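You operate a simulated robot arm through the tools that you are given. There is no shell and no other tool. Be economical: measure what you need, move in short steps, check, and stop when the job is done.

Carry out the task below with a simulated robot arm. There is one attempt and no reset: what you move stays moved.

TASK
Clear and brush the level stand, then level it and lock it again.
Fine: the berry piece goes on the work patch, the brush back; bubble between the two middle lines; damage nothing. Set down upright: berry cake piece, wooden crumb brush. What is to be rubbed or washed off counts as gone when no trace of it is left.
Where things are to end (x, y in the base frame): berry cake piece within 60 mm of [650, 150].
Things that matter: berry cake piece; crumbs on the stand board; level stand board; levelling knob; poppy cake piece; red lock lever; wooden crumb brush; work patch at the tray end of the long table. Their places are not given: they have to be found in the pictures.

Only the result counts: the job must be done as asked and must still hold three seconds after the hand-in. Knocking over, shifting, dropping, spilling or breaking anything else fails it.

THE ROBOT
A 6-joint arm with a two-finger parallel gripper, fixed in place. Base frame: the origin is at the foot of the arm, x ahead of it, y to its left, z up; the work surface is at about z = 720. Lengths are in mm, angles in rad, forces in N, time in s.
With the tool pointing down near the work surface it reaches from about 220 to 620 mm from the base axis. Its first joint turns from -1.152 to 1.152 rad. Payload 2.7 kg.
The TCP is the grasp point between the finger pads, 23 mm short of the fingertips. In the tool frame z runs along the fingers and y along their closing line. The gripper opens to 94 mm. The fingers are 38 mm wide and 10 mm thick; the gripper's body (54 by 96 mm) begins 39 mm behind the TCP.
Orientation is that of the tool frame in the base frame, as a unit quaternion [x, y, z, w]. With the fingers straight down and closing along the base's y, the tool's x points along the base's -x, its y along +y and its z along -z.

THE INTERFACE
- The arm moves only by the tool nudge_tool. Its argument "moves" is a list of rows, each an object of numbers (a shift or turn left out is 0, a gripper value left out holds the last): "tx", "ty", "tz": the shift along the tool's x, y, z in units of 300 mm (1.0 is 300 mm); "ax", "ay", "az": the turn, a rotation vector about the tool's x, y, z in units of 180 degrees (1.0 is 180 degrees); "fingers": the closure, from 0 (fully open) to 1 (shut). In form: [{"tx": .., "ty": .., "tz": .., "ax": .., "ay": .., "az": .., "fingers": ..}, ...]. A call has 1 to 10 rows; each row is the pose to reach, as a shift and turn from the pose commanded when the call began, along the tool's axes at that moment. A call with a number of a shift or a turn outside -1 to 1 is refused whole. Rows are played at 5 a second. More than 50 mm and 0.15 rad between two rows, or a gripper value outside its range, and nothing of the call is played. A pose out of reach is approached as far as the arm can. The call stops where the force on the tool passes 40 N (or 10 N more than at its start, if that is more) or the arm is blocked; 0.2 s more then pass. Each finger travels about 45 mm/s and halts on what it meets, pressing with about 29 N; the grip force reading is that of the motor and also rises with nothing between the fingers. The clock runs only during rows and for 0.2 s after the last one: add rows that repeat a pose to give the fingers time. The reply holds the time, the measured pose of the TCP, the force on the tool along the base axes, the opening and the grip force, in the units named above and with some noise, with the torque about the TCP (base axes, N m) and any sound that the robot's microphone picked up.
- Cameras (640 x 400 px; columns grow to the right, rows downward): "scene" is fixed at [73.8, -429.2, 1410.9]; the picture's right is [0.80, -0.60, 0.00], its down [-0.31, -0.42, -0.85] and it looks along [0.51, 0.68, -0.52] (base axes); focal length 364 px, centre (320, 200). "wrist" rides on the gripper at [86, 16, -74] in the tool frame; the picture's right is [-0.18, 0.98, 0.00], its down [-0.58, -0.11, -0.81] and it looks along [-0.79, -0.15, 0.59] (tool axes); focal length 243 px, centre (320, 200).
- grab_frame(camera): a new picture of that camera. No time passes.
- probe_pixels(camera, pixels): for up to 12 pixels [column, row] of the newest picture of that camera ("zoom" is the newest enlarged one), the place [x, y, z] in the base frame of the surface seen there, good to about 2 mm. No time passes.
- enlarge(camera, box): a new picture of the part [left, top, right, bottom] of that camera's present view, enlarged. No time passes.
- sign_off(): hands the job in; it is judged then, once.

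Work in short steps. Measure before you move; look again where a grasp or a placing could have gone wrong, and mend it. You have 80 turns and 54 pictures in all, those below and enlarged ones among them. Open the gripper and draw the arm clear of the work before you hand the job in, unless the task says otherwise.

The tools are called after "Emit:" as name(argument=value, ...) on one line, values as JSON. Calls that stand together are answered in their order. nudge_tool: Moves the arm, as the interface text tells. Its arguments: {"type":"object","properties":{"moves":{"type":"array","items":{"type":"object","properties":{"tx":{"type":"number"},"ty":{"type":"number"},"tz":{"type":"number"},"ax":{"type":"number"},"ay":{"type":"number"},"az":{"type":"number"},"fingers":{"type":"number"}}}}},"required":["moves"]} The other tools are called the same way: grab_frame (camera) takes a picture; probe_pixels (camera, pixels) gives the place of the surface under pixels of a picture; enlarge (camera, box) takes an enlarged picture of a part of a camera's view; sign_off () hands the job in.

At the start:

```text
clock: 0.0
tcp_pos: [369.1, -1.5, 1145.0]
ee_rot: [-0.001, 1.0, 0.0, 0.0]
wrist_force: [0.3, 0.0, 0.4]
ft_torque: [-0.01, -0.01, 0.02]
gripper_width: 93.7
grasp_force: 0.1
```

scene: 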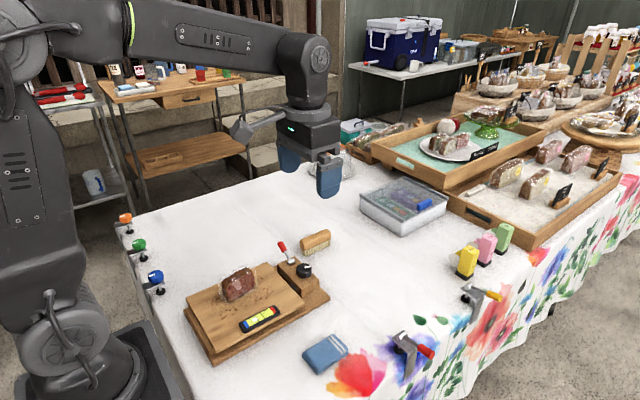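
wrist: 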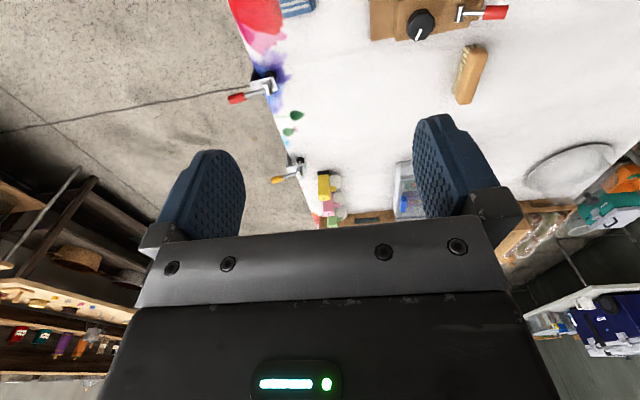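

The scene shows the stand around (250,310) with a cake piece at (238,284), lever (285,250), knob (304,270) and brush (315,241). I enlarge the stand and the tray area.

Emit:
enlarge(camera="scene", box=[170, 220, 350, 370])

Emit:
enlarge(camera="scene", box=[330, 100, 640, 290])

```text
2.67 times, centred on (260, 295) of scene
```

zoom: 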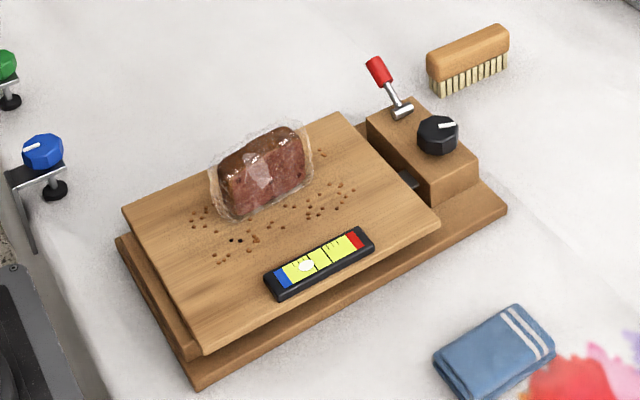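

```text
2.06 times, centred on (485, 195) of scene
```

zoom: 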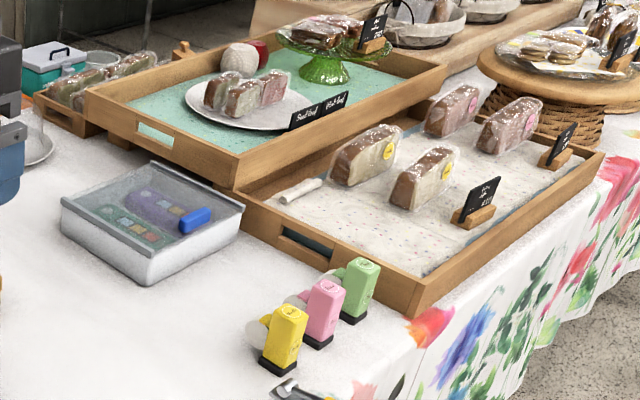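

Probing key points on the scene: board corners, cake, level vial, knob, lever, brush, towel, and table near the tray.

Emit:
probe_pixels(camera="scene", pixels=[[238, 275], [238, 298], [205, 296], [265, 253], [293, 281], [228, 350], [260, 318], [304, 268], [281, 245], [303, 237], [327, 231], [325, 352]])

Emit:
probe_pixels(camera="zoom", pixels=[[140, 240], [220, 225], [230, 290], [200, 300], [285, 335], [320, 310], [350, 160], [420, 180], [150, 230], [300, 190], [30, 300], [60, 150]])

```text
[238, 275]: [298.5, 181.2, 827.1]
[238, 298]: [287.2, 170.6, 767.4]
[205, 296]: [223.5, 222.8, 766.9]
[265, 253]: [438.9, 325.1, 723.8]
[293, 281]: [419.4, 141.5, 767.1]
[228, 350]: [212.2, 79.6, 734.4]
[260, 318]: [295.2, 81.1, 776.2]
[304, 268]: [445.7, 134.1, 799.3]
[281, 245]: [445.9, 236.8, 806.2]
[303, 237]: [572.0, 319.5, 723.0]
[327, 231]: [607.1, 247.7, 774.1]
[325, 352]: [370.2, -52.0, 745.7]
```

```text
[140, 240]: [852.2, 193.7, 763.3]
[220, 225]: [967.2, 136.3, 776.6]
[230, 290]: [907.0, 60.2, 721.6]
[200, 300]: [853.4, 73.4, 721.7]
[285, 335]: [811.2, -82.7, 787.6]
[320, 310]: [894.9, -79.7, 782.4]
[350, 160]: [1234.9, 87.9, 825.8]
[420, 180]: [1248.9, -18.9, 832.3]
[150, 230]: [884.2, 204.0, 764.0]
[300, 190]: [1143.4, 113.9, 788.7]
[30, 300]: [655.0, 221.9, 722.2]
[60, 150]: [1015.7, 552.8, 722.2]
```

I zoom closer on the cake on the stand to tell whether it is one piece or two, and on the bubble.

Emit:
enlarge(camera="scene", box=[215, 255, 285, 335])

Emit:
enlarge(camera="scene", box=[270, 225, 340, 290])

```text
5.00 times, centred on (250, 295) of scene
```

zoom: 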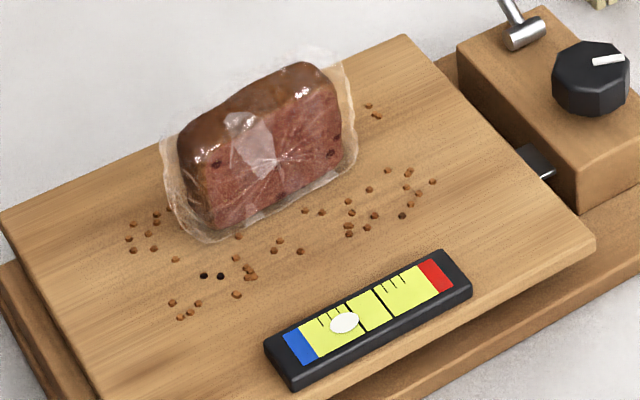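

```text
6.15 times, centred on (305, 258) of scene
```

zoom: 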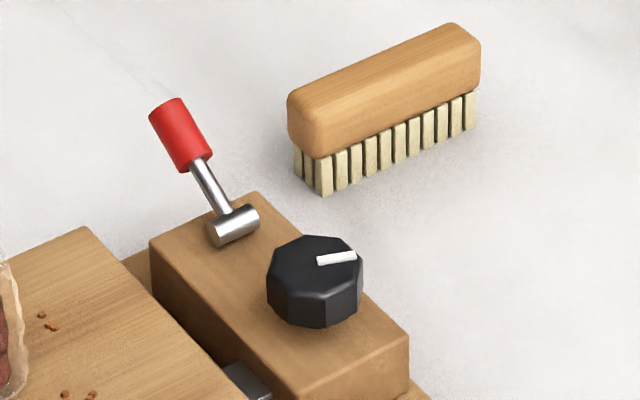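

Probing the lever, knob and brush geometry in the enlarged view.

Emit:
probe_pixels(camera="zoom", pixels=[[167, 106], [195, 160], [222, 200], [245, 222], [222, 232], [310, 255], [348, 255], [320, 262], [300, 100], [455, 32], [475, 50], [320, 140]])

Emit:
enlarge(camera="scene", box=[215, 255, 285, 335])

```text
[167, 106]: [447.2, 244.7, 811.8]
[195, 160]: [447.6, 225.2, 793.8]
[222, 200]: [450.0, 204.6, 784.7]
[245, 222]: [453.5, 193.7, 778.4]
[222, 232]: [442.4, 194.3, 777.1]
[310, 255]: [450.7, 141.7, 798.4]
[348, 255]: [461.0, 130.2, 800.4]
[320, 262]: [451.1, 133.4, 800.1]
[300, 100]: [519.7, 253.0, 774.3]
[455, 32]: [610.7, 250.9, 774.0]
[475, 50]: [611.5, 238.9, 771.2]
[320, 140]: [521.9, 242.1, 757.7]
```

```text
5.00 times, centred on (250, 295) of scene
```

zoom: 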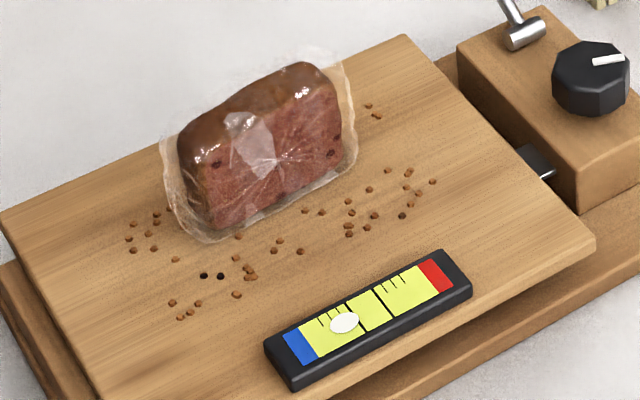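

Now probing the cake, the board corners and the level.

Emit:
probe_pixels(camera="zoom", pixels=[[190, 130], [215, 225], [270, 195], [300, 70], [330, 90], [345, 170], [10, 215], [402, 40], [590, 245], [345, 322], [280, 360], [455, 268]])

Emit:
probe_pixels(camera="zoom", pixels=[[175, 303], [180, 318], [132, 250], [130, 225], [168, 208], [370, 106], [433, 182], [402, 216], [300, 251], [237, 295], [262, 100], [280, 120]])

```text
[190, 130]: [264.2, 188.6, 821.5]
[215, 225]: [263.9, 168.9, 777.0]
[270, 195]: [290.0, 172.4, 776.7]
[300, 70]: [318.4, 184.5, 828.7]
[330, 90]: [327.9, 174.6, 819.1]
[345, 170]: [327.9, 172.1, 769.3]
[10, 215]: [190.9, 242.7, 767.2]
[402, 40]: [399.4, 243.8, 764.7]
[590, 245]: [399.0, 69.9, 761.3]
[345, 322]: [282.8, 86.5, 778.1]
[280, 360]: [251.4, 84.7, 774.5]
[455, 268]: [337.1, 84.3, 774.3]
```

```text
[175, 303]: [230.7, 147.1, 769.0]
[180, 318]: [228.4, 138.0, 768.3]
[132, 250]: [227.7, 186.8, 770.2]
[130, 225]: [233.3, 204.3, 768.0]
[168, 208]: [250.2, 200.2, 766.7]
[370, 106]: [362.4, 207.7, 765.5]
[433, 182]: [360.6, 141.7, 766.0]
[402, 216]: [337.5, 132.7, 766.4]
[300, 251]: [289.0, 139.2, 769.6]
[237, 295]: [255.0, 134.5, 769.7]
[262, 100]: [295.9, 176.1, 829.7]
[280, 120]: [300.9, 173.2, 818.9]
```

The cake stands along x (x 262–328, y about 170–205, top z 829). I go above it at z≈930 to look with the wrist camera.

Emit:
nudge_tool(moves=[{"tx": 0.0348, "ty": 0.0898, "tz": 0.1024, "fingers": 0}, {"tx": 0.0695, "ty": 0.1795, "tz": 0.2048}, {"tx": 0.1043, "ty": 0.2693, "tz": 0.3071}, {"tx": 0.139, "ty": 0.359, "tz": 0.4095}, {"tx": 0.1738, "ty": 0.4488, "tz": 0.5119}, {"tx": 0.2085, "ty": 0.5385, "tz": 0.6143}, {"tx": 0.2433, "ty": 0.6283, "tz": 0.7167}])

Emit:
grab_frame(camera="wrist")

```text
clock: 1.6
tcp_pos: [295.9, 187.6, 929.7]
ee_rot: [0.0, 1.0, 0.001, 0.0]
wrist_force: [-0.5, 0.7, 0.0]
ft_torque: [0.02, 0.02, -0.01]
gripper_width: 94.1
grasp_force: 0.0
```

```text
46 pictures are left
```

wrist: 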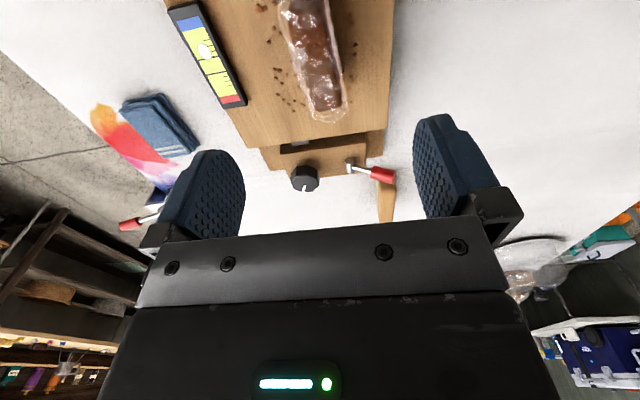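

The cake shows at (315,60), its bag edges visible. I probe its edges to get thickness and centre.

Emit:
probe_pixels(camera="wrist", pixels=[[282, 15], [291, 15], [305, 15], [322, 15], [330, 20], [300, 60], [318, 60], [337, 60], [312, 110], [330, 108], [345, 105], [310, 70]])

Emit:
enlarge(camera="wrist", box=[220, 0, 420, 125])

```text
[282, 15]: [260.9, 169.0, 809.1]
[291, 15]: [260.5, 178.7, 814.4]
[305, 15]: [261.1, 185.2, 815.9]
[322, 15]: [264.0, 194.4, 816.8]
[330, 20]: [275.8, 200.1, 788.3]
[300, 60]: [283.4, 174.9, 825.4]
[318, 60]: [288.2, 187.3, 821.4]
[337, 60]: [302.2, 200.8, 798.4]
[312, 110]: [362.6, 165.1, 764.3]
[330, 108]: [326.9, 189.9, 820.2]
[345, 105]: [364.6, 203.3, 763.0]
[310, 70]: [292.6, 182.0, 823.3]
```

```text
3.20 times, centred on (320, 62) of wrist
```

zoom: 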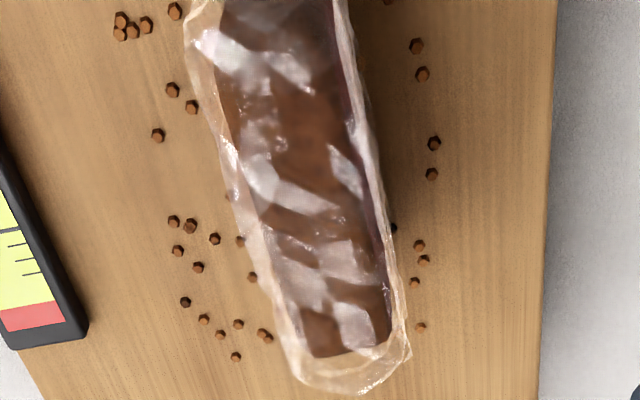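

The piece is aligned with x, about 28–30 mm thick, centred near (296,187). I descend to z≈800 and part-close the fingers.

Emit:
nudge_tool(moves=[{"tz": 0.14}, {"tz": 0.28}, {"tz": 0.38}, {"tz": 0.43}, {"tz": 0.43, "fingers": 0.3}, {"tz": 0.43, "fingers": 0.5}, {"tz": 0.43, "fingers": 0.6}, {"tz": 0.43, "fingers": 0.62}, {"tz": 0.43, "fingers": 0.62}])

Emit:
enlarge(camera="scene", box=[195, 230, 305, 330])

```text
clock: 3.6
tcp_pos: [297.7, 187.9, 802.3]
ee_rot: [0.0, 1.0, 0.0, 0.0]
wrist_force: [-0.1, -0.2, -0.7]
ft_torque: [-0.02, -0.05, 0.0]
gripper_width: 35.7
grasp_force: 0.0
```

```text
4.00 times, centred on (250, 280) of scene
```

zoom: 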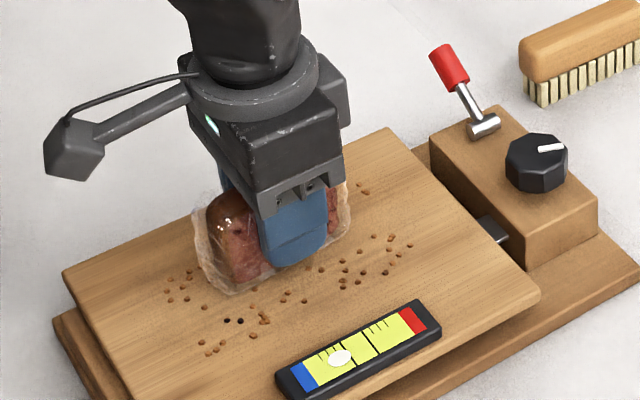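

Fingers straddle the cake at 35.7 mm without force. I close a bit more in small steps.

Emit:
nudge_tool(moves=[{"fingers": 0.65}, {"fingers": 0.67}, {"fingers": 0.68}, {"fingers": 0.68}])

```text
clock: 4.6
tcp_pos: [295.9, 186.4, 802.0]
ee_rot: [0.0, 1.0, 0.0, 0.0]
wrist_force: [0.0, -0.3, 0.4]
ft_torque: [0.03, -0.01, -0.02]
gripper_width: 30.2
grasp_force: 0.1
```

No contact yet at 30.2 mm; I continue a little.

Emit:
nudge_tool(moves=[{"fingers": 0.7}, {"fingers": 0.71}, {"fingers": 0.72}, {"fingers": 0.73}, {"fingers": 0.73}])

```text
clock: 5.8
tcp_pos: [298.2, 187.7, 801.7]
ee_rot: [0.0, 1.0, 0.0, 0.0]
wrist_force: [0.1, -0.6, 0.8]
ft_torque: [-0.01, -0.01, 0.0]
gripper_width: 29.9
grasp_force: 8.8
```

Contact at 29.9 mm with 8.8 N. I lift 15 mm to test the hold.

Emit:
nudge_tool(moves=[{"tz": -0.02}, {"tz": -0.05}, {"tz": -0.05}])

Emit:
enlarge(camera="scene", box=[195, 230, 305, 330])

```text
clock: 6.6
tcp_pos: [295.4, 185.7, 816.4]
ee_rot: [0.0, 1.0, 0.0, -0.001]
wrist_force: [0.4, 0.0, -1.1]
ft_torque: [0.01, 0.02, 0.01]
gripper_width: 29.7
grasp_force: 10.0
```

```text
4.00 times, centred on (250, 280) of scene
```

zoom: 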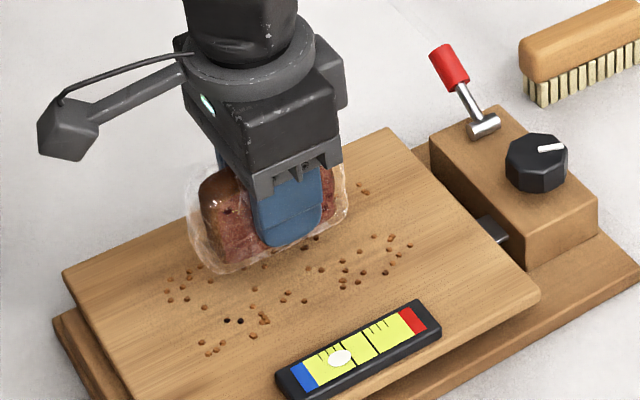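

The cake is held and lifted cleanly. I raise it to z≈930 and carry it forward.

Emit:
nudge_tool(moves=[{"tz": -0.13}, {"tz": -0.26}, {"tz": -0.38}, {"tz": -0.38, "tx": -0.14, "ty": -0.02}, {"tz": -0.38, "tx": -0.28, "ty": -0.04}, {"tz": -0.38, "tx": -0.42, "ty": -0.06}, {"tz": -0.38, "tx": -0.56, "ty": -0.09}, {"tz": -0.38, "tx": -0.7, "ty": -0.12}, {"tz": -0.38, "tx": -0.84, "ty": -0.14}])

```text
clock: 8.6
tcp_pos: [548.0, 143.6, 933.1]
ee_rot: [0.0, 1.0, 0.001, 0.0]
wrist_force: [0.8, -0.3, -0.5]
ft_torque: [-0.01, 0.01, 0.01]
gripper_width: 29.9
grasp_force: 9.1
```

Next to (608,145), lowering to z≈800 first to check the reach.

Emit:
nudge_tool(moves=[{"tx": -0.1, "tz": 0.05}, {"tx": -0.2, "tz": 0.15}, {"tx": -0.2, "tz": 0.28}, {"tx": -0.2, "tz": 0.4}, {"tx": -0.2, "tz": 0.44}, {"tx": -0.2, "tz": 0.44}])

Emit:
enlarge(camera="scene", box=[290, 170, 430, 290])

```text
clock: 10.0
tcp_pos: [603.5, 143.4, 799.7]
ee_rot: [-0.001, 1.0, 0.001, 0.0]
wrist_force: [0.5, 0.7, -1.1]
ft_torque: [0.02, 0.0, -0.02]
gripper_width: 29.8
grasp_force: 9.5
```

```text
3.33 times, centred on (360, 230) of scene
```

zoom: 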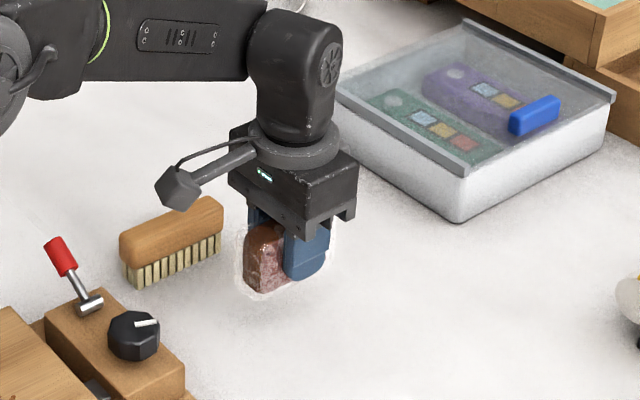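

Pose reached roughly (603.5,143). I lower slowly towards z≈757.

Emit:
nudge_tool(moves=[{"tz": 0.07}, {"tz": 0.12}, {"tz": 0.135}, {"tz": 0.14}, {"tz": 0.14}])

```text
clock: 11.2
tcp_pos: [607.6, 145.0, 757.5]
ee_rot: [0.0, 1.0, 0.0, 0.002]
wrist_force: [0.3, 1.1, 4.6]
ft_torque: [0.03, -0.16, 0.04]
gripper_width: 29.7
grasp_force: 8.9
```

Force z 4.6 N shows it is touching the table. I open and rise straight up.

Emit:
nudge_tool(moves=[{"fingers": 0.7}, {"fingers": 0.65}, {"fingers": 0.5}, {"fingers": 0.35}, {"fingers": 0.3}, {"fingers": 0.3, "tz": -0.1}, {"tz": -0.25}, {"tz": -0.4}, {"tz": -0.5}])

Emit:
enlarge(camera="scene", box=[270, 150, 430, 290])

```text
clock: 13.2
tcp_pos: [608.1, 143.3, 905.9]
ee_rot: [0.0, 1.0, 0.0, 0.0]
wrist_force: [1.4, 0.4, -0.6]
ft_torque: [0.0, 0.02, 0.0]
gripper_width: 65.7
grasp_force: 0.0
```

```text
2.86 times, centred on (350, 220) of scene
```

zoom: 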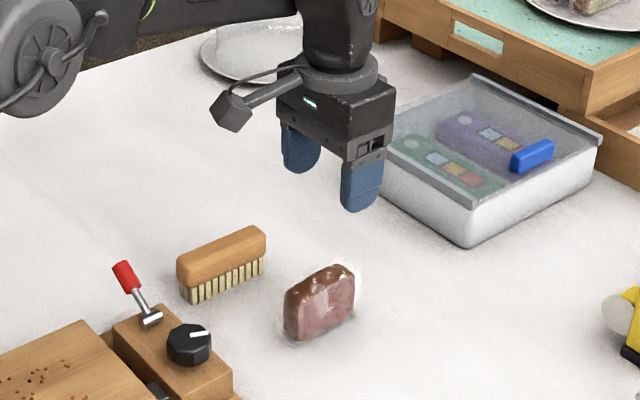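

The cake stands upright. I probe it for its place and the brush for its exact outline.

Emit:
probe_pixels(camera="zoom", pixels=[[290, 335], [352, 310], [320, 285], [183, 253], [260, 232], [180, 275], [264, 250], [220, 240], [232, 250], [190, 300], [262, 275], [205, 245]])

```text
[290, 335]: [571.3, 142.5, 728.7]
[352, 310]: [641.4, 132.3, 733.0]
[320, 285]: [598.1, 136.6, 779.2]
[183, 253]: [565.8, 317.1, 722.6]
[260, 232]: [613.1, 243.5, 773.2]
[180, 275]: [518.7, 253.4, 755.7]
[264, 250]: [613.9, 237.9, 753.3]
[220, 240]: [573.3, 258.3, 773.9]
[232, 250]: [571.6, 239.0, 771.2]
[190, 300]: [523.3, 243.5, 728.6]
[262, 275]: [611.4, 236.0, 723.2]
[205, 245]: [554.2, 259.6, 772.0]
```

Cake is at about (606,145). Moving to view the brush from the wrist at about (540,252,900).

Emit:
nudge_tool(moves=[{"tx": 0.075, "ty": 0.12}, {"tx": 0.15, "ty": 0.24}, {"tx": 0.227, "ty": 0.357}, {"tx": 0.227, "ty": 0.357, "fingers": 0.3}])

Emit:
enlarge(camera="wrist", box=[200, 0, 440, 150])

```text
clock: 14.2
tcp_pos: [537.5, 249.4, 902.2]
ee_rot: [0.0, 1.0, 0.0, 0.0]
wrist_force: [0.4, -0.1, -0.6]
ft_torque: [-0.01, 0.01, 0.0]
gripper_width: 65.8
grasp_force: 0.1
```

```text
2.67 times, centred on (320, 75) of wrist
```

zoom: 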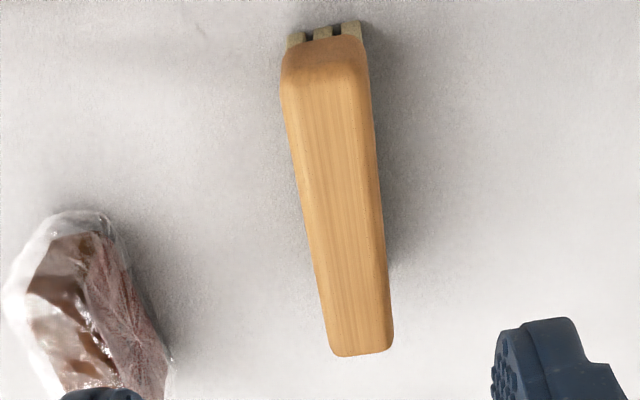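

Brush back seen from above; probing its edges at several lengths.

Emit:
probe_pixels(camera="zoom", pixels=[[287, 85], [370, 80], [300, 170], [374, 160], [313, 250], [380, 240], [325, 310], [388, 310], [345, 350], [320, 55], [290, 110], [372, 120]])

```text
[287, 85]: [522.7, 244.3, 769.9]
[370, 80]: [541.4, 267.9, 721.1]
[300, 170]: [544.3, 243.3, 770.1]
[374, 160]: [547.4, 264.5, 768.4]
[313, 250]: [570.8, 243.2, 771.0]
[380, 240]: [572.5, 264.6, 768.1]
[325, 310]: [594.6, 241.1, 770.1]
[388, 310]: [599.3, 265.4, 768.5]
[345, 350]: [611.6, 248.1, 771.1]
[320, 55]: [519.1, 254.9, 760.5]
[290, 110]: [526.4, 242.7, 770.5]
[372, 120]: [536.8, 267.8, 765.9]
```

The brush lies along x, centre about (565,254), width ~26, top z 774. I descend and grip it at (562,253.5), z≈764.

Emit:
nudge_tool(moves=[{"tx": -0.073, "ty": 0.005, "tz": 0.1, "fingers": 0.3}, {"tx": -0.073, "ty": 0.005, "tz": 0.24}, {"tx": -0.073, "ty": 0.005, "tz": 0.37}, {"tx": -0.073, "ty": 0.005, "tz": 0.44}, {"tx": -0.073, "ty": 0.005, "tz": 0.465}, {"tx": -0.073, "ty": 0.005, "tz": 0.465, "fingers": 0.5}, {"tx": -0.073, "ty": 0.005, "tz": 0.465, "fingers": 0.68}, {"tx": -0.073, "ty": 0.005, "tz": 0.465, "fingers": 0.8}, {"tx": -0.073, "ty": 0.005, "tz": 0.465, "fingers": 0.8}, {"tx": -0.073, "ty": 0.005, "tz": 0.465, "fingers": 0.8}])

```text
clock: 16.4
tcp_pos: [560.1, 253.8, 764.3]
ee_rot: [0.0, 1.0, 0.0, -0.001]
wrist_force: [-0.7, 0.1, -0.4]
ft_torque: [-0.01, -0.06, -0.01]
gripper_width: 25.6
grasp_force: 29.0
```

Gripped at 25.6 mm. I lift 140 mm and carry it back above the board at about (262,215).

Emit:
nudge_tool(moves=[{"tz": -0.15}, {"tz": -0.31}, {"tz": -0.467}, {"tz": -0.467, "tx": 0.143, "ty": -0.018}, {"tz": -0.467, "tx": 0.286, "ty": -0.036}, {"tz": -0.467, "tx": 0.429, "ty": -0.054}, {"tz": -0.467, "tx": 0.571, "ty": -0.072}, {"tz": -0.467, "tx": 0.714, "ty": -0.09}, {"tz": -0.467, "tx": 0.857, "ty": -0.11}, {"tz": -0.467, "tx": 1.0, "ty": -0.128}])

Emit:
enlarge(camera="scene", box=[170, 190, 350, 340])

```text
clock: 18.6
tcp_pos: [259.7, 216.1, 905.1]
ee_rot: [-0.001, 1.0, 0.0, 0.0]
wrist_force: [0.0, 0.2, -0.3]
ft_torque: [-0.03, -0.02, 0.01]
gripper_width: 18.6
grasp_force: 0.1
```

```text
2.67 times, centred on (260, 265) of scene
```

zoom: 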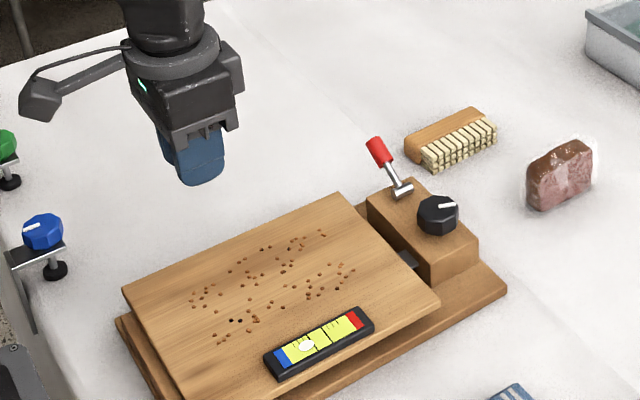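

The brush slipped out of the grip and lies tipped near its place. I look closely at it before re-grasping.

Emit:
enlarge(camera="scene", box=[270, 205, 330, 250])

Emit:
probe_pixels(camera="zoom", pixels=[[110, 120], [150, 60], [430, 10], [470, 60], [180, 110], [350, 80], [160, 190], [200, 250], [560, 160], [540, 80], [300, 150], [400, 40]])

```text
8.89 times, centred on (300, 228) of scene
```

zoom: 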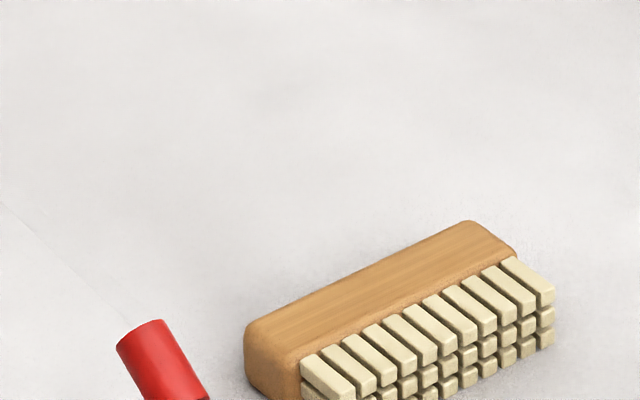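

```text
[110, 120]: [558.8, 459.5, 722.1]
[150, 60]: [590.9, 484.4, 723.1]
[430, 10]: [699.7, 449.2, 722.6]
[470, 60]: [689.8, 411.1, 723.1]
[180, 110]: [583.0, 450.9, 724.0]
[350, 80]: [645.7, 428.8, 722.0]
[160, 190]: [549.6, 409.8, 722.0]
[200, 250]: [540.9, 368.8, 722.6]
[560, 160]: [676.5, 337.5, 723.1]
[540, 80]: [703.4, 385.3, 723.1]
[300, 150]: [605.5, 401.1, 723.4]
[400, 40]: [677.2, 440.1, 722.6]
```

It lies flat on its side, bristles towards −y. I probe its outline in this view.

Emit:
probe_pixels(camera="zoom", pixels=[[250, 322], [465, 225], [510, 250], [300, 352], [310, 365], [345, 392], [545, 285], [550, 330], [515, 262], [280, 340], [400, 285], [480, 330]])

```text
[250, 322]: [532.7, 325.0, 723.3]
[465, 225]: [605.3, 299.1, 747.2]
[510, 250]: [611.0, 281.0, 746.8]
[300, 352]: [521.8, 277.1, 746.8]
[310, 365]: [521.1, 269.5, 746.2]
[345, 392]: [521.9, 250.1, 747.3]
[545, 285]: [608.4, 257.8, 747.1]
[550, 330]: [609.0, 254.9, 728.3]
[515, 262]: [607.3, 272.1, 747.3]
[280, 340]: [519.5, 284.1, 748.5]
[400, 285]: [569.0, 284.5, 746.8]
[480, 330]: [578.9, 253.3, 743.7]
```

I measure the stand's base plate around the lever block, since its raised edge may help to stand the brush up.

Emit:
probe_pixels(camera="scene", pixels=[[328, 297], [318, 291], [322, 301], [308, 298], [300, 307], [295, 312], [288, 316], [318, 278], [302, 294], [314, 284], [326, 294], [310, 304]])

Emit:
enlarge(camera="scene", box=[275, 260, 345, 325])

```text
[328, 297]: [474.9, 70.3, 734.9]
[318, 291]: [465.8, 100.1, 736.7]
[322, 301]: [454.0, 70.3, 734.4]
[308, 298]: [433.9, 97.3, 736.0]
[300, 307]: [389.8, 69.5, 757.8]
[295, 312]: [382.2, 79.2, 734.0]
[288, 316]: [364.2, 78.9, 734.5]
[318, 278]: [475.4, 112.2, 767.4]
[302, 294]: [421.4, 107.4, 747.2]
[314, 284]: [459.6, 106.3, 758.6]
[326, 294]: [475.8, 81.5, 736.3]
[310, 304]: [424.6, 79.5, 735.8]
```

```text
6.15 times, centred on (310, 292) of scene
```

zoom: 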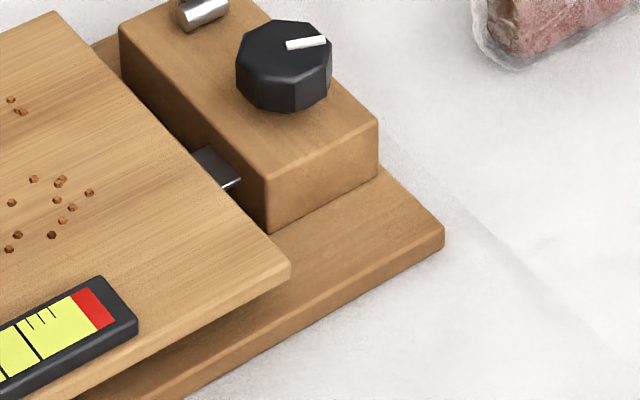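

Base plate: top z≈735, front edge y≈68, free strip x 402–480 before the block (y≈106). Plan: grip the lying brush by its top edge across y, tilt it bristles-down, set it with its bristles on this strip with the lower finger hanging over the edge. First, I go back above the brush with fingers open.

Emit:
nudge_tool(moves=[{"tx": -0.12, "ty": 0.026, "fingers": 0.25}, {"tx": -0.24, "ty": 0.053}, {"tx": -0.36, "ty": 0.08}, {"tx": -0.48, "ty": 0.106}, {"tx": -0.6, "ty": 0.133}, {"tx": -0.72, "ty": 0.16}, {"tx": -0.84, "ty": 0.186}, {"tx": -0.96, "ty": 0.21}, {"tx": -0.96, "ty": 0.21, "tz": 0.13}, {"tx": -0.96, "ty": 0.21, "tz": 0.26}])

Emit:
enlarge(camera="wrist", box=[200, 0, 440, 150])

```text
clock: 20.8
tcp_pos: [548.4, 278.8, 829.5]
ee_rot: [0.0, 1.0, -0.001, 0.0]
wrist_force: [-0.4, 0.1, -0.5]
ft_torque: [0.0, 0.03, -0.02]
gripper_width: 70.5
grasp_force: 0.1
```

```text
2.67 times, centred on (320, 75) of wrist
```

zoom: 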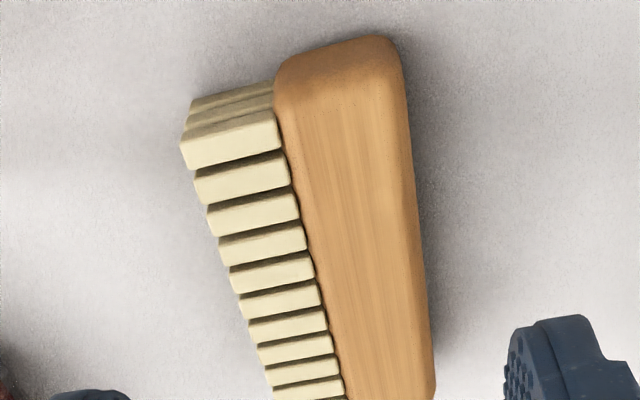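

I probe the bristle-tip edge and the back edge for the grip centre.

Emit:
probe_pixels(camera="zoom", pixels=[[190, 160], [225, 260], [250, 345], [270, 385], [395, 60], [403, 150], [412, 250], [420, 330], [340, 150], [360, 330], [283, 100], [430, 390]])

```text
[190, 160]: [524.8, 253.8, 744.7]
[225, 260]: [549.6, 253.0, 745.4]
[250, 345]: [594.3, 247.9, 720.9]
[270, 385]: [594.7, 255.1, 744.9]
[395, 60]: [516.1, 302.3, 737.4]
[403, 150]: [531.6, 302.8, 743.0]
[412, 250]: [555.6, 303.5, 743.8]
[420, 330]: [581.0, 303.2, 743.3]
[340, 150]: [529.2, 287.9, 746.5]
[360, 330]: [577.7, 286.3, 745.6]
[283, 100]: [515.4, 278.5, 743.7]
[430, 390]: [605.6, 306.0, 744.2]
```

Brush spans y 253.5–304, top z≈746. I descend so the fingertips overlap its upper ~9 mm and close.

Emit:
nudge_tool(moves=[{"tz": 0.1, "ty": 0.002}, {"tz": 0.18, "ty": 0.002}, {"tz": 0.22, "ty": 0.002}, {"tz": 0.22, "ty": 0.002, "fingers": 0.35}, {"tz": 0.22, "ty": 0.002, "fingers": 0.45}, {"tz": 0.22, "ty": 0.002, "fingers": 0.55}, {"tz": 0.22, "ty": 0.002, "fingers": 0.6}, {"tz": 0.22, "ty": 0.002, "fingers": 0.6}])

```text
clock: 22.6
tcp_pos: [549.7, 278.8, 763.9]
ee_rot: [0.0, 1.0, -0.001, 0.0]
wrist_force: [-0.5, 0.0, 0.2]
ft_torque: [0.0, 0.0, -0.01]
gripper_width: 50.9
grasp_force: 29.0
```

Gripped at 50.9 mm, 29 N. I lift slowly and check.

Emit:
nudge_tool(moves=[{"tz": -0.01}, {"tz": -0.025}, {"tz": -0.045}, {"tz": -0.07}, {"tz": -0.1}, {"tz": -0.13}, {"tz": -0.13}])

Emit:
enlarge(camera="scene", box=[270, 170, 370, 250])

```text
clock: 24.2
tcp_pos: [550.7, 278.3, 801.2]
ee_rot: [-0.001, 1.0, 0.0, 0.0]
wrist_force: [0.3, 0.6, -0.3]
ft_torque: [0.0, 0.01, -0.01]
gripper_width: 51.2
grasp_force: 28.8
```

```text
5.00 times, centred on (320, 210) of scene
```

zoom: 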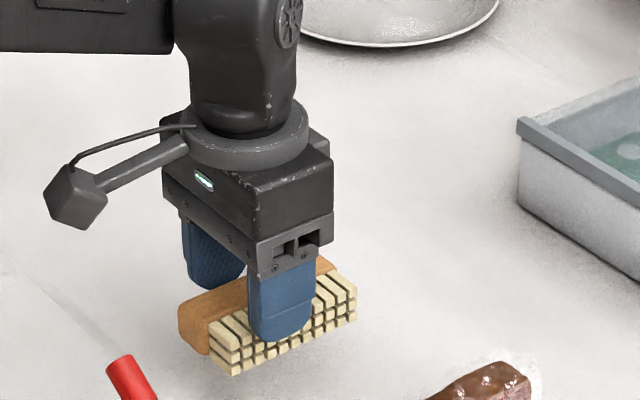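

Held. I probe the fingertip and the brush to learn the actual overlap.

Emit:
probe_pixels(camera="zoom", pixels=[[275, 340], [275, 335], [275, 300], [235, 370], [352, 318], [213, 325], [340, 290], [290, 350], [255, 355], [345, 325]])

```text
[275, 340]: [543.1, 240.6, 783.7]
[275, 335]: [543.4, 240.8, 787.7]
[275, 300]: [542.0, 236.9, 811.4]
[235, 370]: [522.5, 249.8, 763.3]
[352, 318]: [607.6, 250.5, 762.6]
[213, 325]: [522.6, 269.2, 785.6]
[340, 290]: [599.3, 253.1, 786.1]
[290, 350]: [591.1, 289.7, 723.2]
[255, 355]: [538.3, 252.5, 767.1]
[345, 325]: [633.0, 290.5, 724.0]
```

Overlap is about 9 mm. I want a shallower hold, so I set it down again, rise 3 mm and regrip, then lift slowly.

Emit:
nudge_tool(moves=[{"tz": 0.06}, {"tz": 0.11}, {"tz": 0.128}, {"tz": 0.128, "fingers": 0.5}, {"tz": 0.128, "fingers": 0.4}, {"tz": 0.119, "fingers": 0.4}, {"tz": 0.119, "fingers": 0.5}, {"tz": 0.119, "fingers": 0.6}, {"tz": 0.119, "fingers": 0.6}, {"tz": 0.119, "fingers": 0.6}])

Emit:
nudge_tool(moves=[{"tz": -0.01}, {"tz": -0.025}, {"tz": -0.045}, {"tz": -0.07}, {"tz": -0.1}, {"tz": -0.14}, {"tz": -0.19}, {"tz": -0.24}, {"tz": -0.3}, {"tz": -0.36}])

Emit:
enlarge(camera="scene", box=[260, 150, 360, 250])

```text
clock: 26.4
tcp_pos: [551.5, 279.0, 766.5]
ee_rot: [0.001, 1.0, 0.001, 0.0]
wrist_force: [0.4, -0.2, 0.8]
ft_torque: [0.0, 0.03, 0.0]
gripper_width: 51.1
grasp_force: 28.9
```

```text
clock: 28.6
tcp_pos: [549.2, 279.1, 874.4]
ee_rot: [0.0, 1.0, 0.0, 0.0]
wrist_force: [0.7, -0.4, -1.0]
ft_torque: [0.01, 0.05, 0.0]
gripper_width: 51.1
grasp_force: 29.0
```

```text
4.00 times, centred on (310, 200) of scene
```

zoom: 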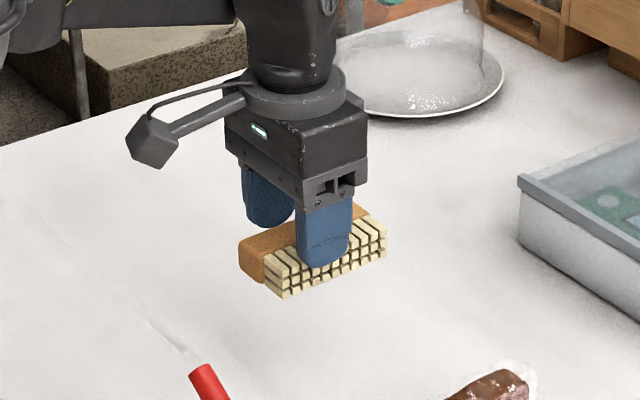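

Held securely. I carry it at z≈875 to (441,30), clear of lever and knob.

Emit:
nudge_tool(moves=[{"tx": 0.02, "ty": -0.04}, {"tx": 0.06, "ty": -0.13}, {"tx": 0.11, "ty": -0.25}, {"tx": 0.165, "ty": -0.38}, {"tx": 0.22, "ty": -0.51}, {"tx": 0.275, "ty": -0.63}, {"tx": 0.325, "ty": -0.74}, {"tx": 0.355, "ty": -0.81}, {"tx": 0.365, "ty": -0.83}, {"tx": 0.365, "ty": -0.83}])

```text
clock: 30.8
tcp_pos: [440.2, 27.5, 873.1]
ee_rot: [-0.001, 1.0, 0.0, -0.001]
wrist_force: [-0.5, 0.1, 0.3]
ft_torque: [0.0, 0.04, -0.02]
gripper_width: 51.1
grasp_force: 29.2
```

Still held (51.1 mm). I tilt the tool 80° about x so the bristles turn down.

Emit:
nudge_tool(moves=[{"ax": -0.0444}, {"ax": -0.0889}, {"ax": -0.1333}, {"ax": -0.1778}, {"ax": -0.2222}, {"ax": -0.2667}, {"ax": -0.3111}, {"ax": -0.3556}, {"ax": -0.4}, {"ax": -0.4444}])

Emit:
enlarge(camera="scene", box=[230, 200, 390, 350])

```text
clock: 33.0
tcp_pos: [440.7, 29.0, 873.7]
ee_rot: [0.0, 0.765, 0.644, 0.0]
wrist_force: [-0.9, -0.2, -1.0]
ft_torque: [0.0, -0.03, 0.03]
gripper_width: 51.1
grasp_force: 29.0
```

```text
2.67 times, centred on (310, 275) of scene
```

zoom: 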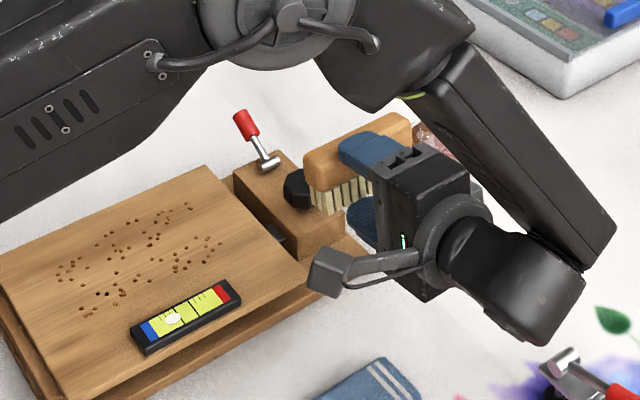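

It is nearly upright in the gripper. Before descending ~105 mm I probe the wrist housing and the clamp/towel beneath it, plus the brush and base edge.

Emit:
probe_pixels(camera="zoom", pixels=[[540, 340], [500, 320], [430, 295], [565, 360], [615, 390], [385, 365], [330, 280], [415, 120], [310, 160], [318, 208], [345, 237], [360, 245]])

Emit:
enlarge(camera="wrist", box=[0, 0, 640, 400])

```text
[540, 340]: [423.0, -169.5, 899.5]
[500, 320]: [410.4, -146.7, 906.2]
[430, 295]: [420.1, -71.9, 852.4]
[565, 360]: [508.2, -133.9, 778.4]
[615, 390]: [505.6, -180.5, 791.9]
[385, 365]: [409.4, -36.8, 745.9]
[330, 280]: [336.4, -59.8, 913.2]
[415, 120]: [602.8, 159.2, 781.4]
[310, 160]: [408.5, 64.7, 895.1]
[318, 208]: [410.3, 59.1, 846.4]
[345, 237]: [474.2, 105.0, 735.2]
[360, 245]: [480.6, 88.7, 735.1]
```

```text
1.00 times, centred on (320, 200) of wrist (not enlarged: the box is as wide or as high as the picture)
```

zoom: 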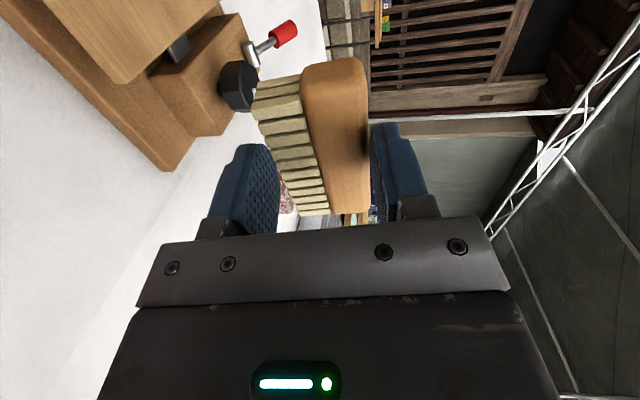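

The clamp lever at about (507,-135…-180, z≈790) is near the wrist housing. I take a full scene frame to compare extents.

Emit:
grab_frame(camera="scene")

Emit:
probe_pixels(camera="scene", pixels=[[400, 345], [408, 340], [420, 350], [430, 352], [390, 335], [392, 325], [405, 318], [415, 300], [418, 290], [385, 328], [400, 355], [412, 310]])

```text
31 pictures are left
```

scene: 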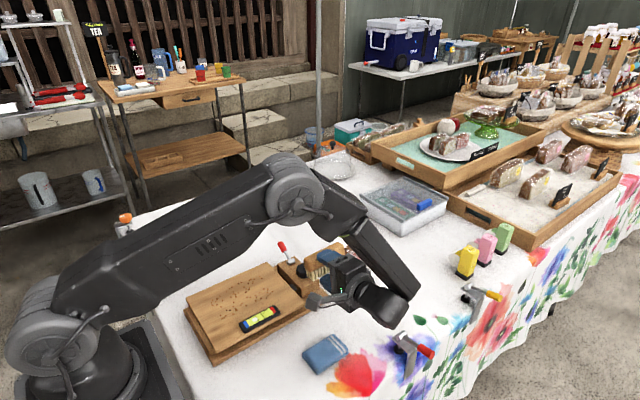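

```text
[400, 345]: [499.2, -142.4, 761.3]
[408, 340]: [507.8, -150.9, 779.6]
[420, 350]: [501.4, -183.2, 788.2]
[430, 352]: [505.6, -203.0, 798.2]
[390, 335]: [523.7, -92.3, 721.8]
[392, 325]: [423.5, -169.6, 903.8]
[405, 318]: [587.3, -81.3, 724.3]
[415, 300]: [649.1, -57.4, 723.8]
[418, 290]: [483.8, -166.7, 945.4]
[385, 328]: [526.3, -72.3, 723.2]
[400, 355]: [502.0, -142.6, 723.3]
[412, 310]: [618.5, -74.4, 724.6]
```

Checking the lower silhouette of the wrist/forearm to see the clearance over the clamp after a 105 mm descent.

Emit:
probe_pixels(camera="scene", pixels=[[396, 327], [399, 323], [402, 316], [406, 308], [410, 300], [414, 292], [388, 325], [380, 320], [372, 315], [394, 322], [420, 285], [400, 310]])

Emit:
enlarge(camera="scene", box=[205, 290, 285, 345])

```text
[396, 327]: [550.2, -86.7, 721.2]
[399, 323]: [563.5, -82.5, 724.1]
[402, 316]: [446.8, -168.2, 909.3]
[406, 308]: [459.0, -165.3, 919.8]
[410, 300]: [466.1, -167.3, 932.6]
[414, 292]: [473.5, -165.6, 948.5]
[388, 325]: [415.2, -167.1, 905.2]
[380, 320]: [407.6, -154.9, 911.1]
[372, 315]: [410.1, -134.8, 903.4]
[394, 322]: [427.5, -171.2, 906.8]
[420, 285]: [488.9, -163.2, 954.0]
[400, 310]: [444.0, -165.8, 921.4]
```

```text
7.27 times, centred on (245, 318) of scene
```

zoom: 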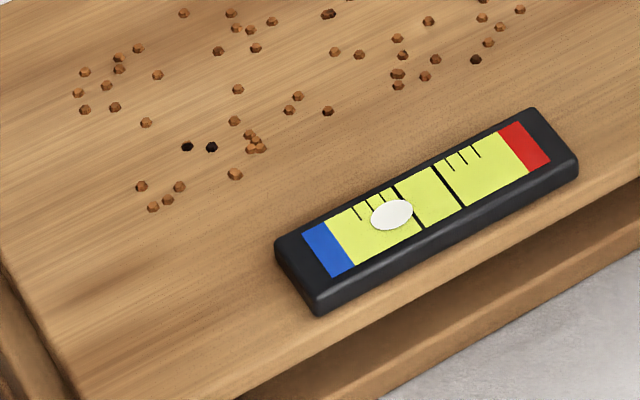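

Clearance is sufficient: the housing bottom would end near z≈800 at x≈447, rising towards the clamp. Now I measure the base plate's front edge with the wrist view.

Emit:
grab_frame(camera="wrist")

Emit:
probe_pixels(camera="wrist", pixels=[[120, 100], [110, 100], [100, 100], [140, 120], [130, 120], [150, 130], [175, 150], [190, 140], [165, 165], [155, 150], [145, 140], [200, 120]])

```text
29 pictures are left
```

wrist: 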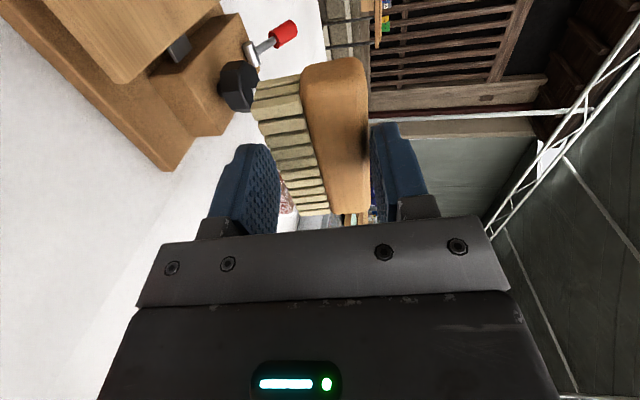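

```text
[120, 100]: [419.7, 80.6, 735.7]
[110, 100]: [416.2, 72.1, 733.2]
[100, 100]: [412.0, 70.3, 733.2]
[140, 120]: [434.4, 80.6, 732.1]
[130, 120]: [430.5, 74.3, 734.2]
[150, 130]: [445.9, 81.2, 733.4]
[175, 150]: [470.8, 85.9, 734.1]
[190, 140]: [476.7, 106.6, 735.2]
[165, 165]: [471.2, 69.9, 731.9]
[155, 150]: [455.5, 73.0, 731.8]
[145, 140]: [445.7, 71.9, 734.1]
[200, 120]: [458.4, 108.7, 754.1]
```

Front edge is y≈70. I descend to TCP ≈ (441,50,772), which leaves the bristles' lower corner some 4 mm above the base plate and the lower finger outside the edge.

Emit:
nudge_tool(moves=[{"ty": -0.1313, "tz": 0.0232}, {"ty": -0.2627, "tz": 0.0464}, {"ty": -0.3061, "tz": 0.0879}, {"ty": -0.3211, "tz": 0.1278}, {"ty": -0.3211, "tz": 0.1278}])

Emit:
enlarge(camera="scene", box=[280, 240, 400, 330])

Emit:
enlarge(camera="wrist", box=[120, 0, 420, 220])

```text
clock: 34.0
tcp_pos: [441.1, 47.3, 781.5]
ee_rot: [-0.003, 0.765, 0.644, 0.005]
wrist_force: [-1.2, -0.5, 9.7]
ft_torque: [-0.7, 0.32, -0.12]
gripper_width: 51.2
grasp_force: 28.9
stopped in row 5: the force on the tool passed its limit at 50 N (the readings are from after the stop); the commanded pose is now the measured one
```

```text
4.44 times, centred on (340, 285) of scene
```

zoom: 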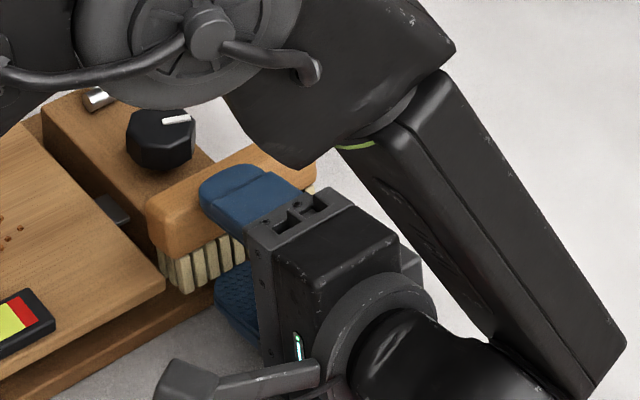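

```text
1.82 times, centred on (270, 110) of wrist
```

zoom: 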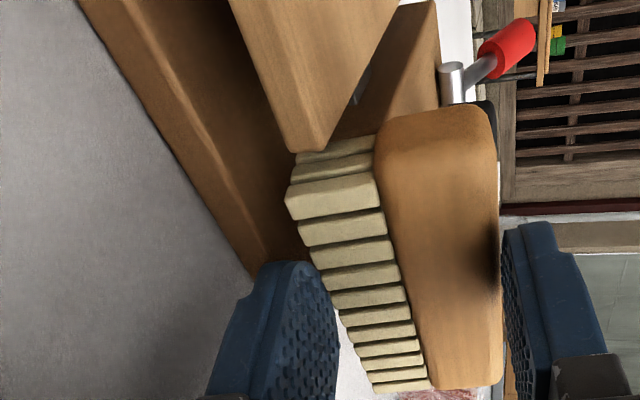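

Contact came 10 mm early; torque/force puts it ~72 mm behind the TCP, at about (408,-25): the gripper body on the towel's edge (z≈746). I raise 20 mm at once and measure the towel.

Emit:
nudge_tool(moves=[{"ty": 0.0657, "tz": -0.0116}])

Emit:
grab_frame(camera="scene")

Emit:
probe_pixels(camera="scene", pixels=[[306, 353], [333, 338], [341, 347], [346, 353], [315, 371], [325, 352], [337, 341], [345, 350], [330, 335], [317, 345]])

```text
clock: 34.4
tcp_pos: [442.4, 45.7, 799.6]
ee_rot: [-0.002, 0.765, 0.644, 0.003]
wrist_force: [-0.7, 0.4, -1.9]
ft_torque: [-0.01, -0.02, 0.01]
gripper_width: 50.9
grasp_force: 29.4
```

```text
26 pictures are left
```

scene: 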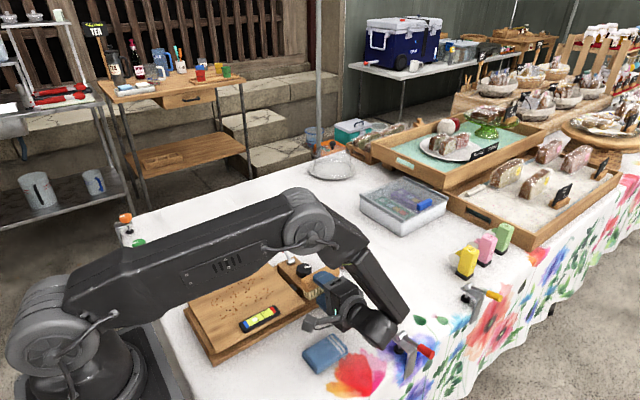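

```text
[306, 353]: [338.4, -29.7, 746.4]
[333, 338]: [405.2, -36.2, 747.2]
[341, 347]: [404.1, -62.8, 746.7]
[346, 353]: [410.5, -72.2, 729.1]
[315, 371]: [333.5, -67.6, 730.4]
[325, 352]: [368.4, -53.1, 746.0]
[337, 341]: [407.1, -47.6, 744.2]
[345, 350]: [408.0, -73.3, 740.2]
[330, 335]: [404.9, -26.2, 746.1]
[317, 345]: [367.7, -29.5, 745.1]
```

The towel (x 335–411, y −75…−20) looks unmoved. I shift +13 mm in x so the gripper clears it (brush centre x≈468, still above the base) and descend again slowly.

Emit:
nudge_tool(moves=[{"tx": -0.022}, {"tx": -0.0433}, {"tx": -0.0433, "ty": -0.0475, "tz": 0.0185}, {"tx": -0.0433, "ty": -0.07, "tz": 0.0225}, {"tx": -0.0433, "ty": -0.0902, "tz": 0.0261}, {"tx": -0.0433, "ty": -0.0902, "tz": 0.0261}])

Emit:
enlarge(camera="scene", box=[280, 240, 400, 330])

```text
clock: 35.8
tcp_pos: [454.6, 47.8, 773.3]
ee_rot: [-0.001, 0.766, 0.643, 0.003]
wrist_force: [-0.1, -1.0, -1.3]
ft_torque: [-0.01, 0.03, 0.02]
gripper_width: 51.1
grasp_force: 29.2
```

```text
4.44 times, centred on (340, 285) of scene
```

zoom: 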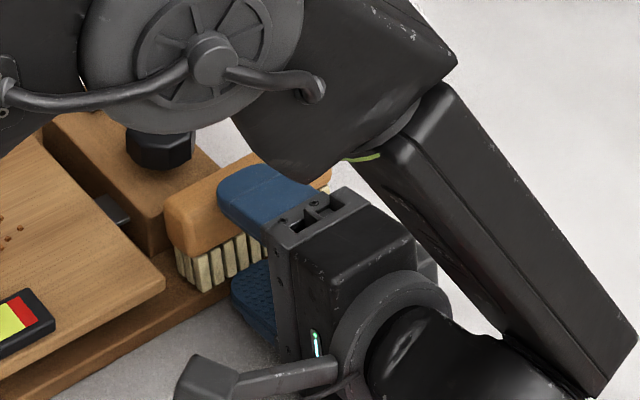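

Free now. I probe the brush's lower corners and its distance to the base plate.

Emit:
probe_pixels(camera="zoom", pixels=[[180, 275], [192, 285], [205, 290], [230, 278], [180, 255], [170, 220], [175, 305], [220, 300], [190, 240], [245, 320]])

```text
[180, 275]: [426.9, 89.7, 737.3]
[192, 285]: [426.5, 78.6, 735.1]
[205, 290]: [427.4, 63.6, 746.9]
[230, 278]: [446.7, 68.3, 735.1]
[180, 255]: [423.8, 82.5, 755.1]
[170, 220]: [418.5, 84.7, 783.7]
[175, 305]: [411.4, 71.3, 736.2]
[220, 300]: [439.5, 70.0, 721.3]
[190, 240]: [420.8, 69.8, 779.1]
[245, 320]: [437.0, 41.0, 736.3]
```

Lower corner is at about y 88, z≈738. I lower in small steps to touch.

Emit:
nudge_tool(moves=[{"ty": -0.0066, "tz": 0.0012}, {"ty": -0.0115, "tz": 0.002}, {"ty": -0.0115, "tz": 0.002}])

```text
clock: 36.6
tcp_pos: [454.5, 48.1, 769.0]
ee_rot: [-0.002, 0.766, 0.643, 0.003]
wrist_force: [0.8, 0.2, -0.5]
ft_torque: [-0.04, -0.02, -0.04]
gripper_width: 51.0
grasp_force: 28.4
```

No contact yet; a bit further.

Emit:
nudge_tool(moves=[{"ty": -0.0049, "tz": 0.0009}, {"ty": -0.0082, "tz": 0.0015}, {"ty": -0.0082, "tz": 0.0015}])

```text
clock: 37.4
tcp_pos: [455.6, 49.2, 767.1]
ee_rot: [-0.002, 0.765, 0.644, 0.004]
wrist_force: [-0.6, -1.8, 10.2]
ft_torque: [0.29, 0.35, 0.1]
gripper_width: 50.9
grasp_force: 28.9
```

Contact at the far bristle corner (torque puts it ~+30 mm in y). I open just a little, letting the brush settle upright onto the plate.

Emit:
nudge_tool(moves=[{"fingers": 0.46}, {"fingers": 0.45}, {"fingers": 0.44}, {"fingers": 0.43}, {"fingers": 0.42}, {"fingers": 0.42}])

Emit:
enlarge(camera="scene", box=[280, 240, 400, 330])

```text
clock: 38.8
tcp_pos: [454.3, 49.6, 767.1]
ee_rot: [-0.002, 0.766, 0.643, 0.003]
wrist_force: [-1.1, -0.5, 0.4]
ft_torque: [0.03, 0.03, 0.01]
gripper_width: 54.6
grasp_force: 0.1
```

```text
4.44 times, centred on (340, 285) of scene
```

zoom: 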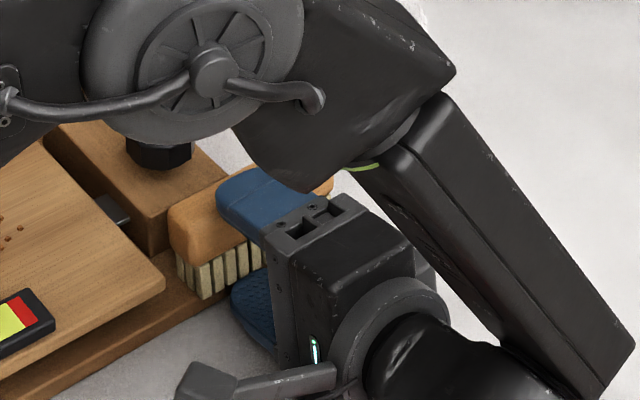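

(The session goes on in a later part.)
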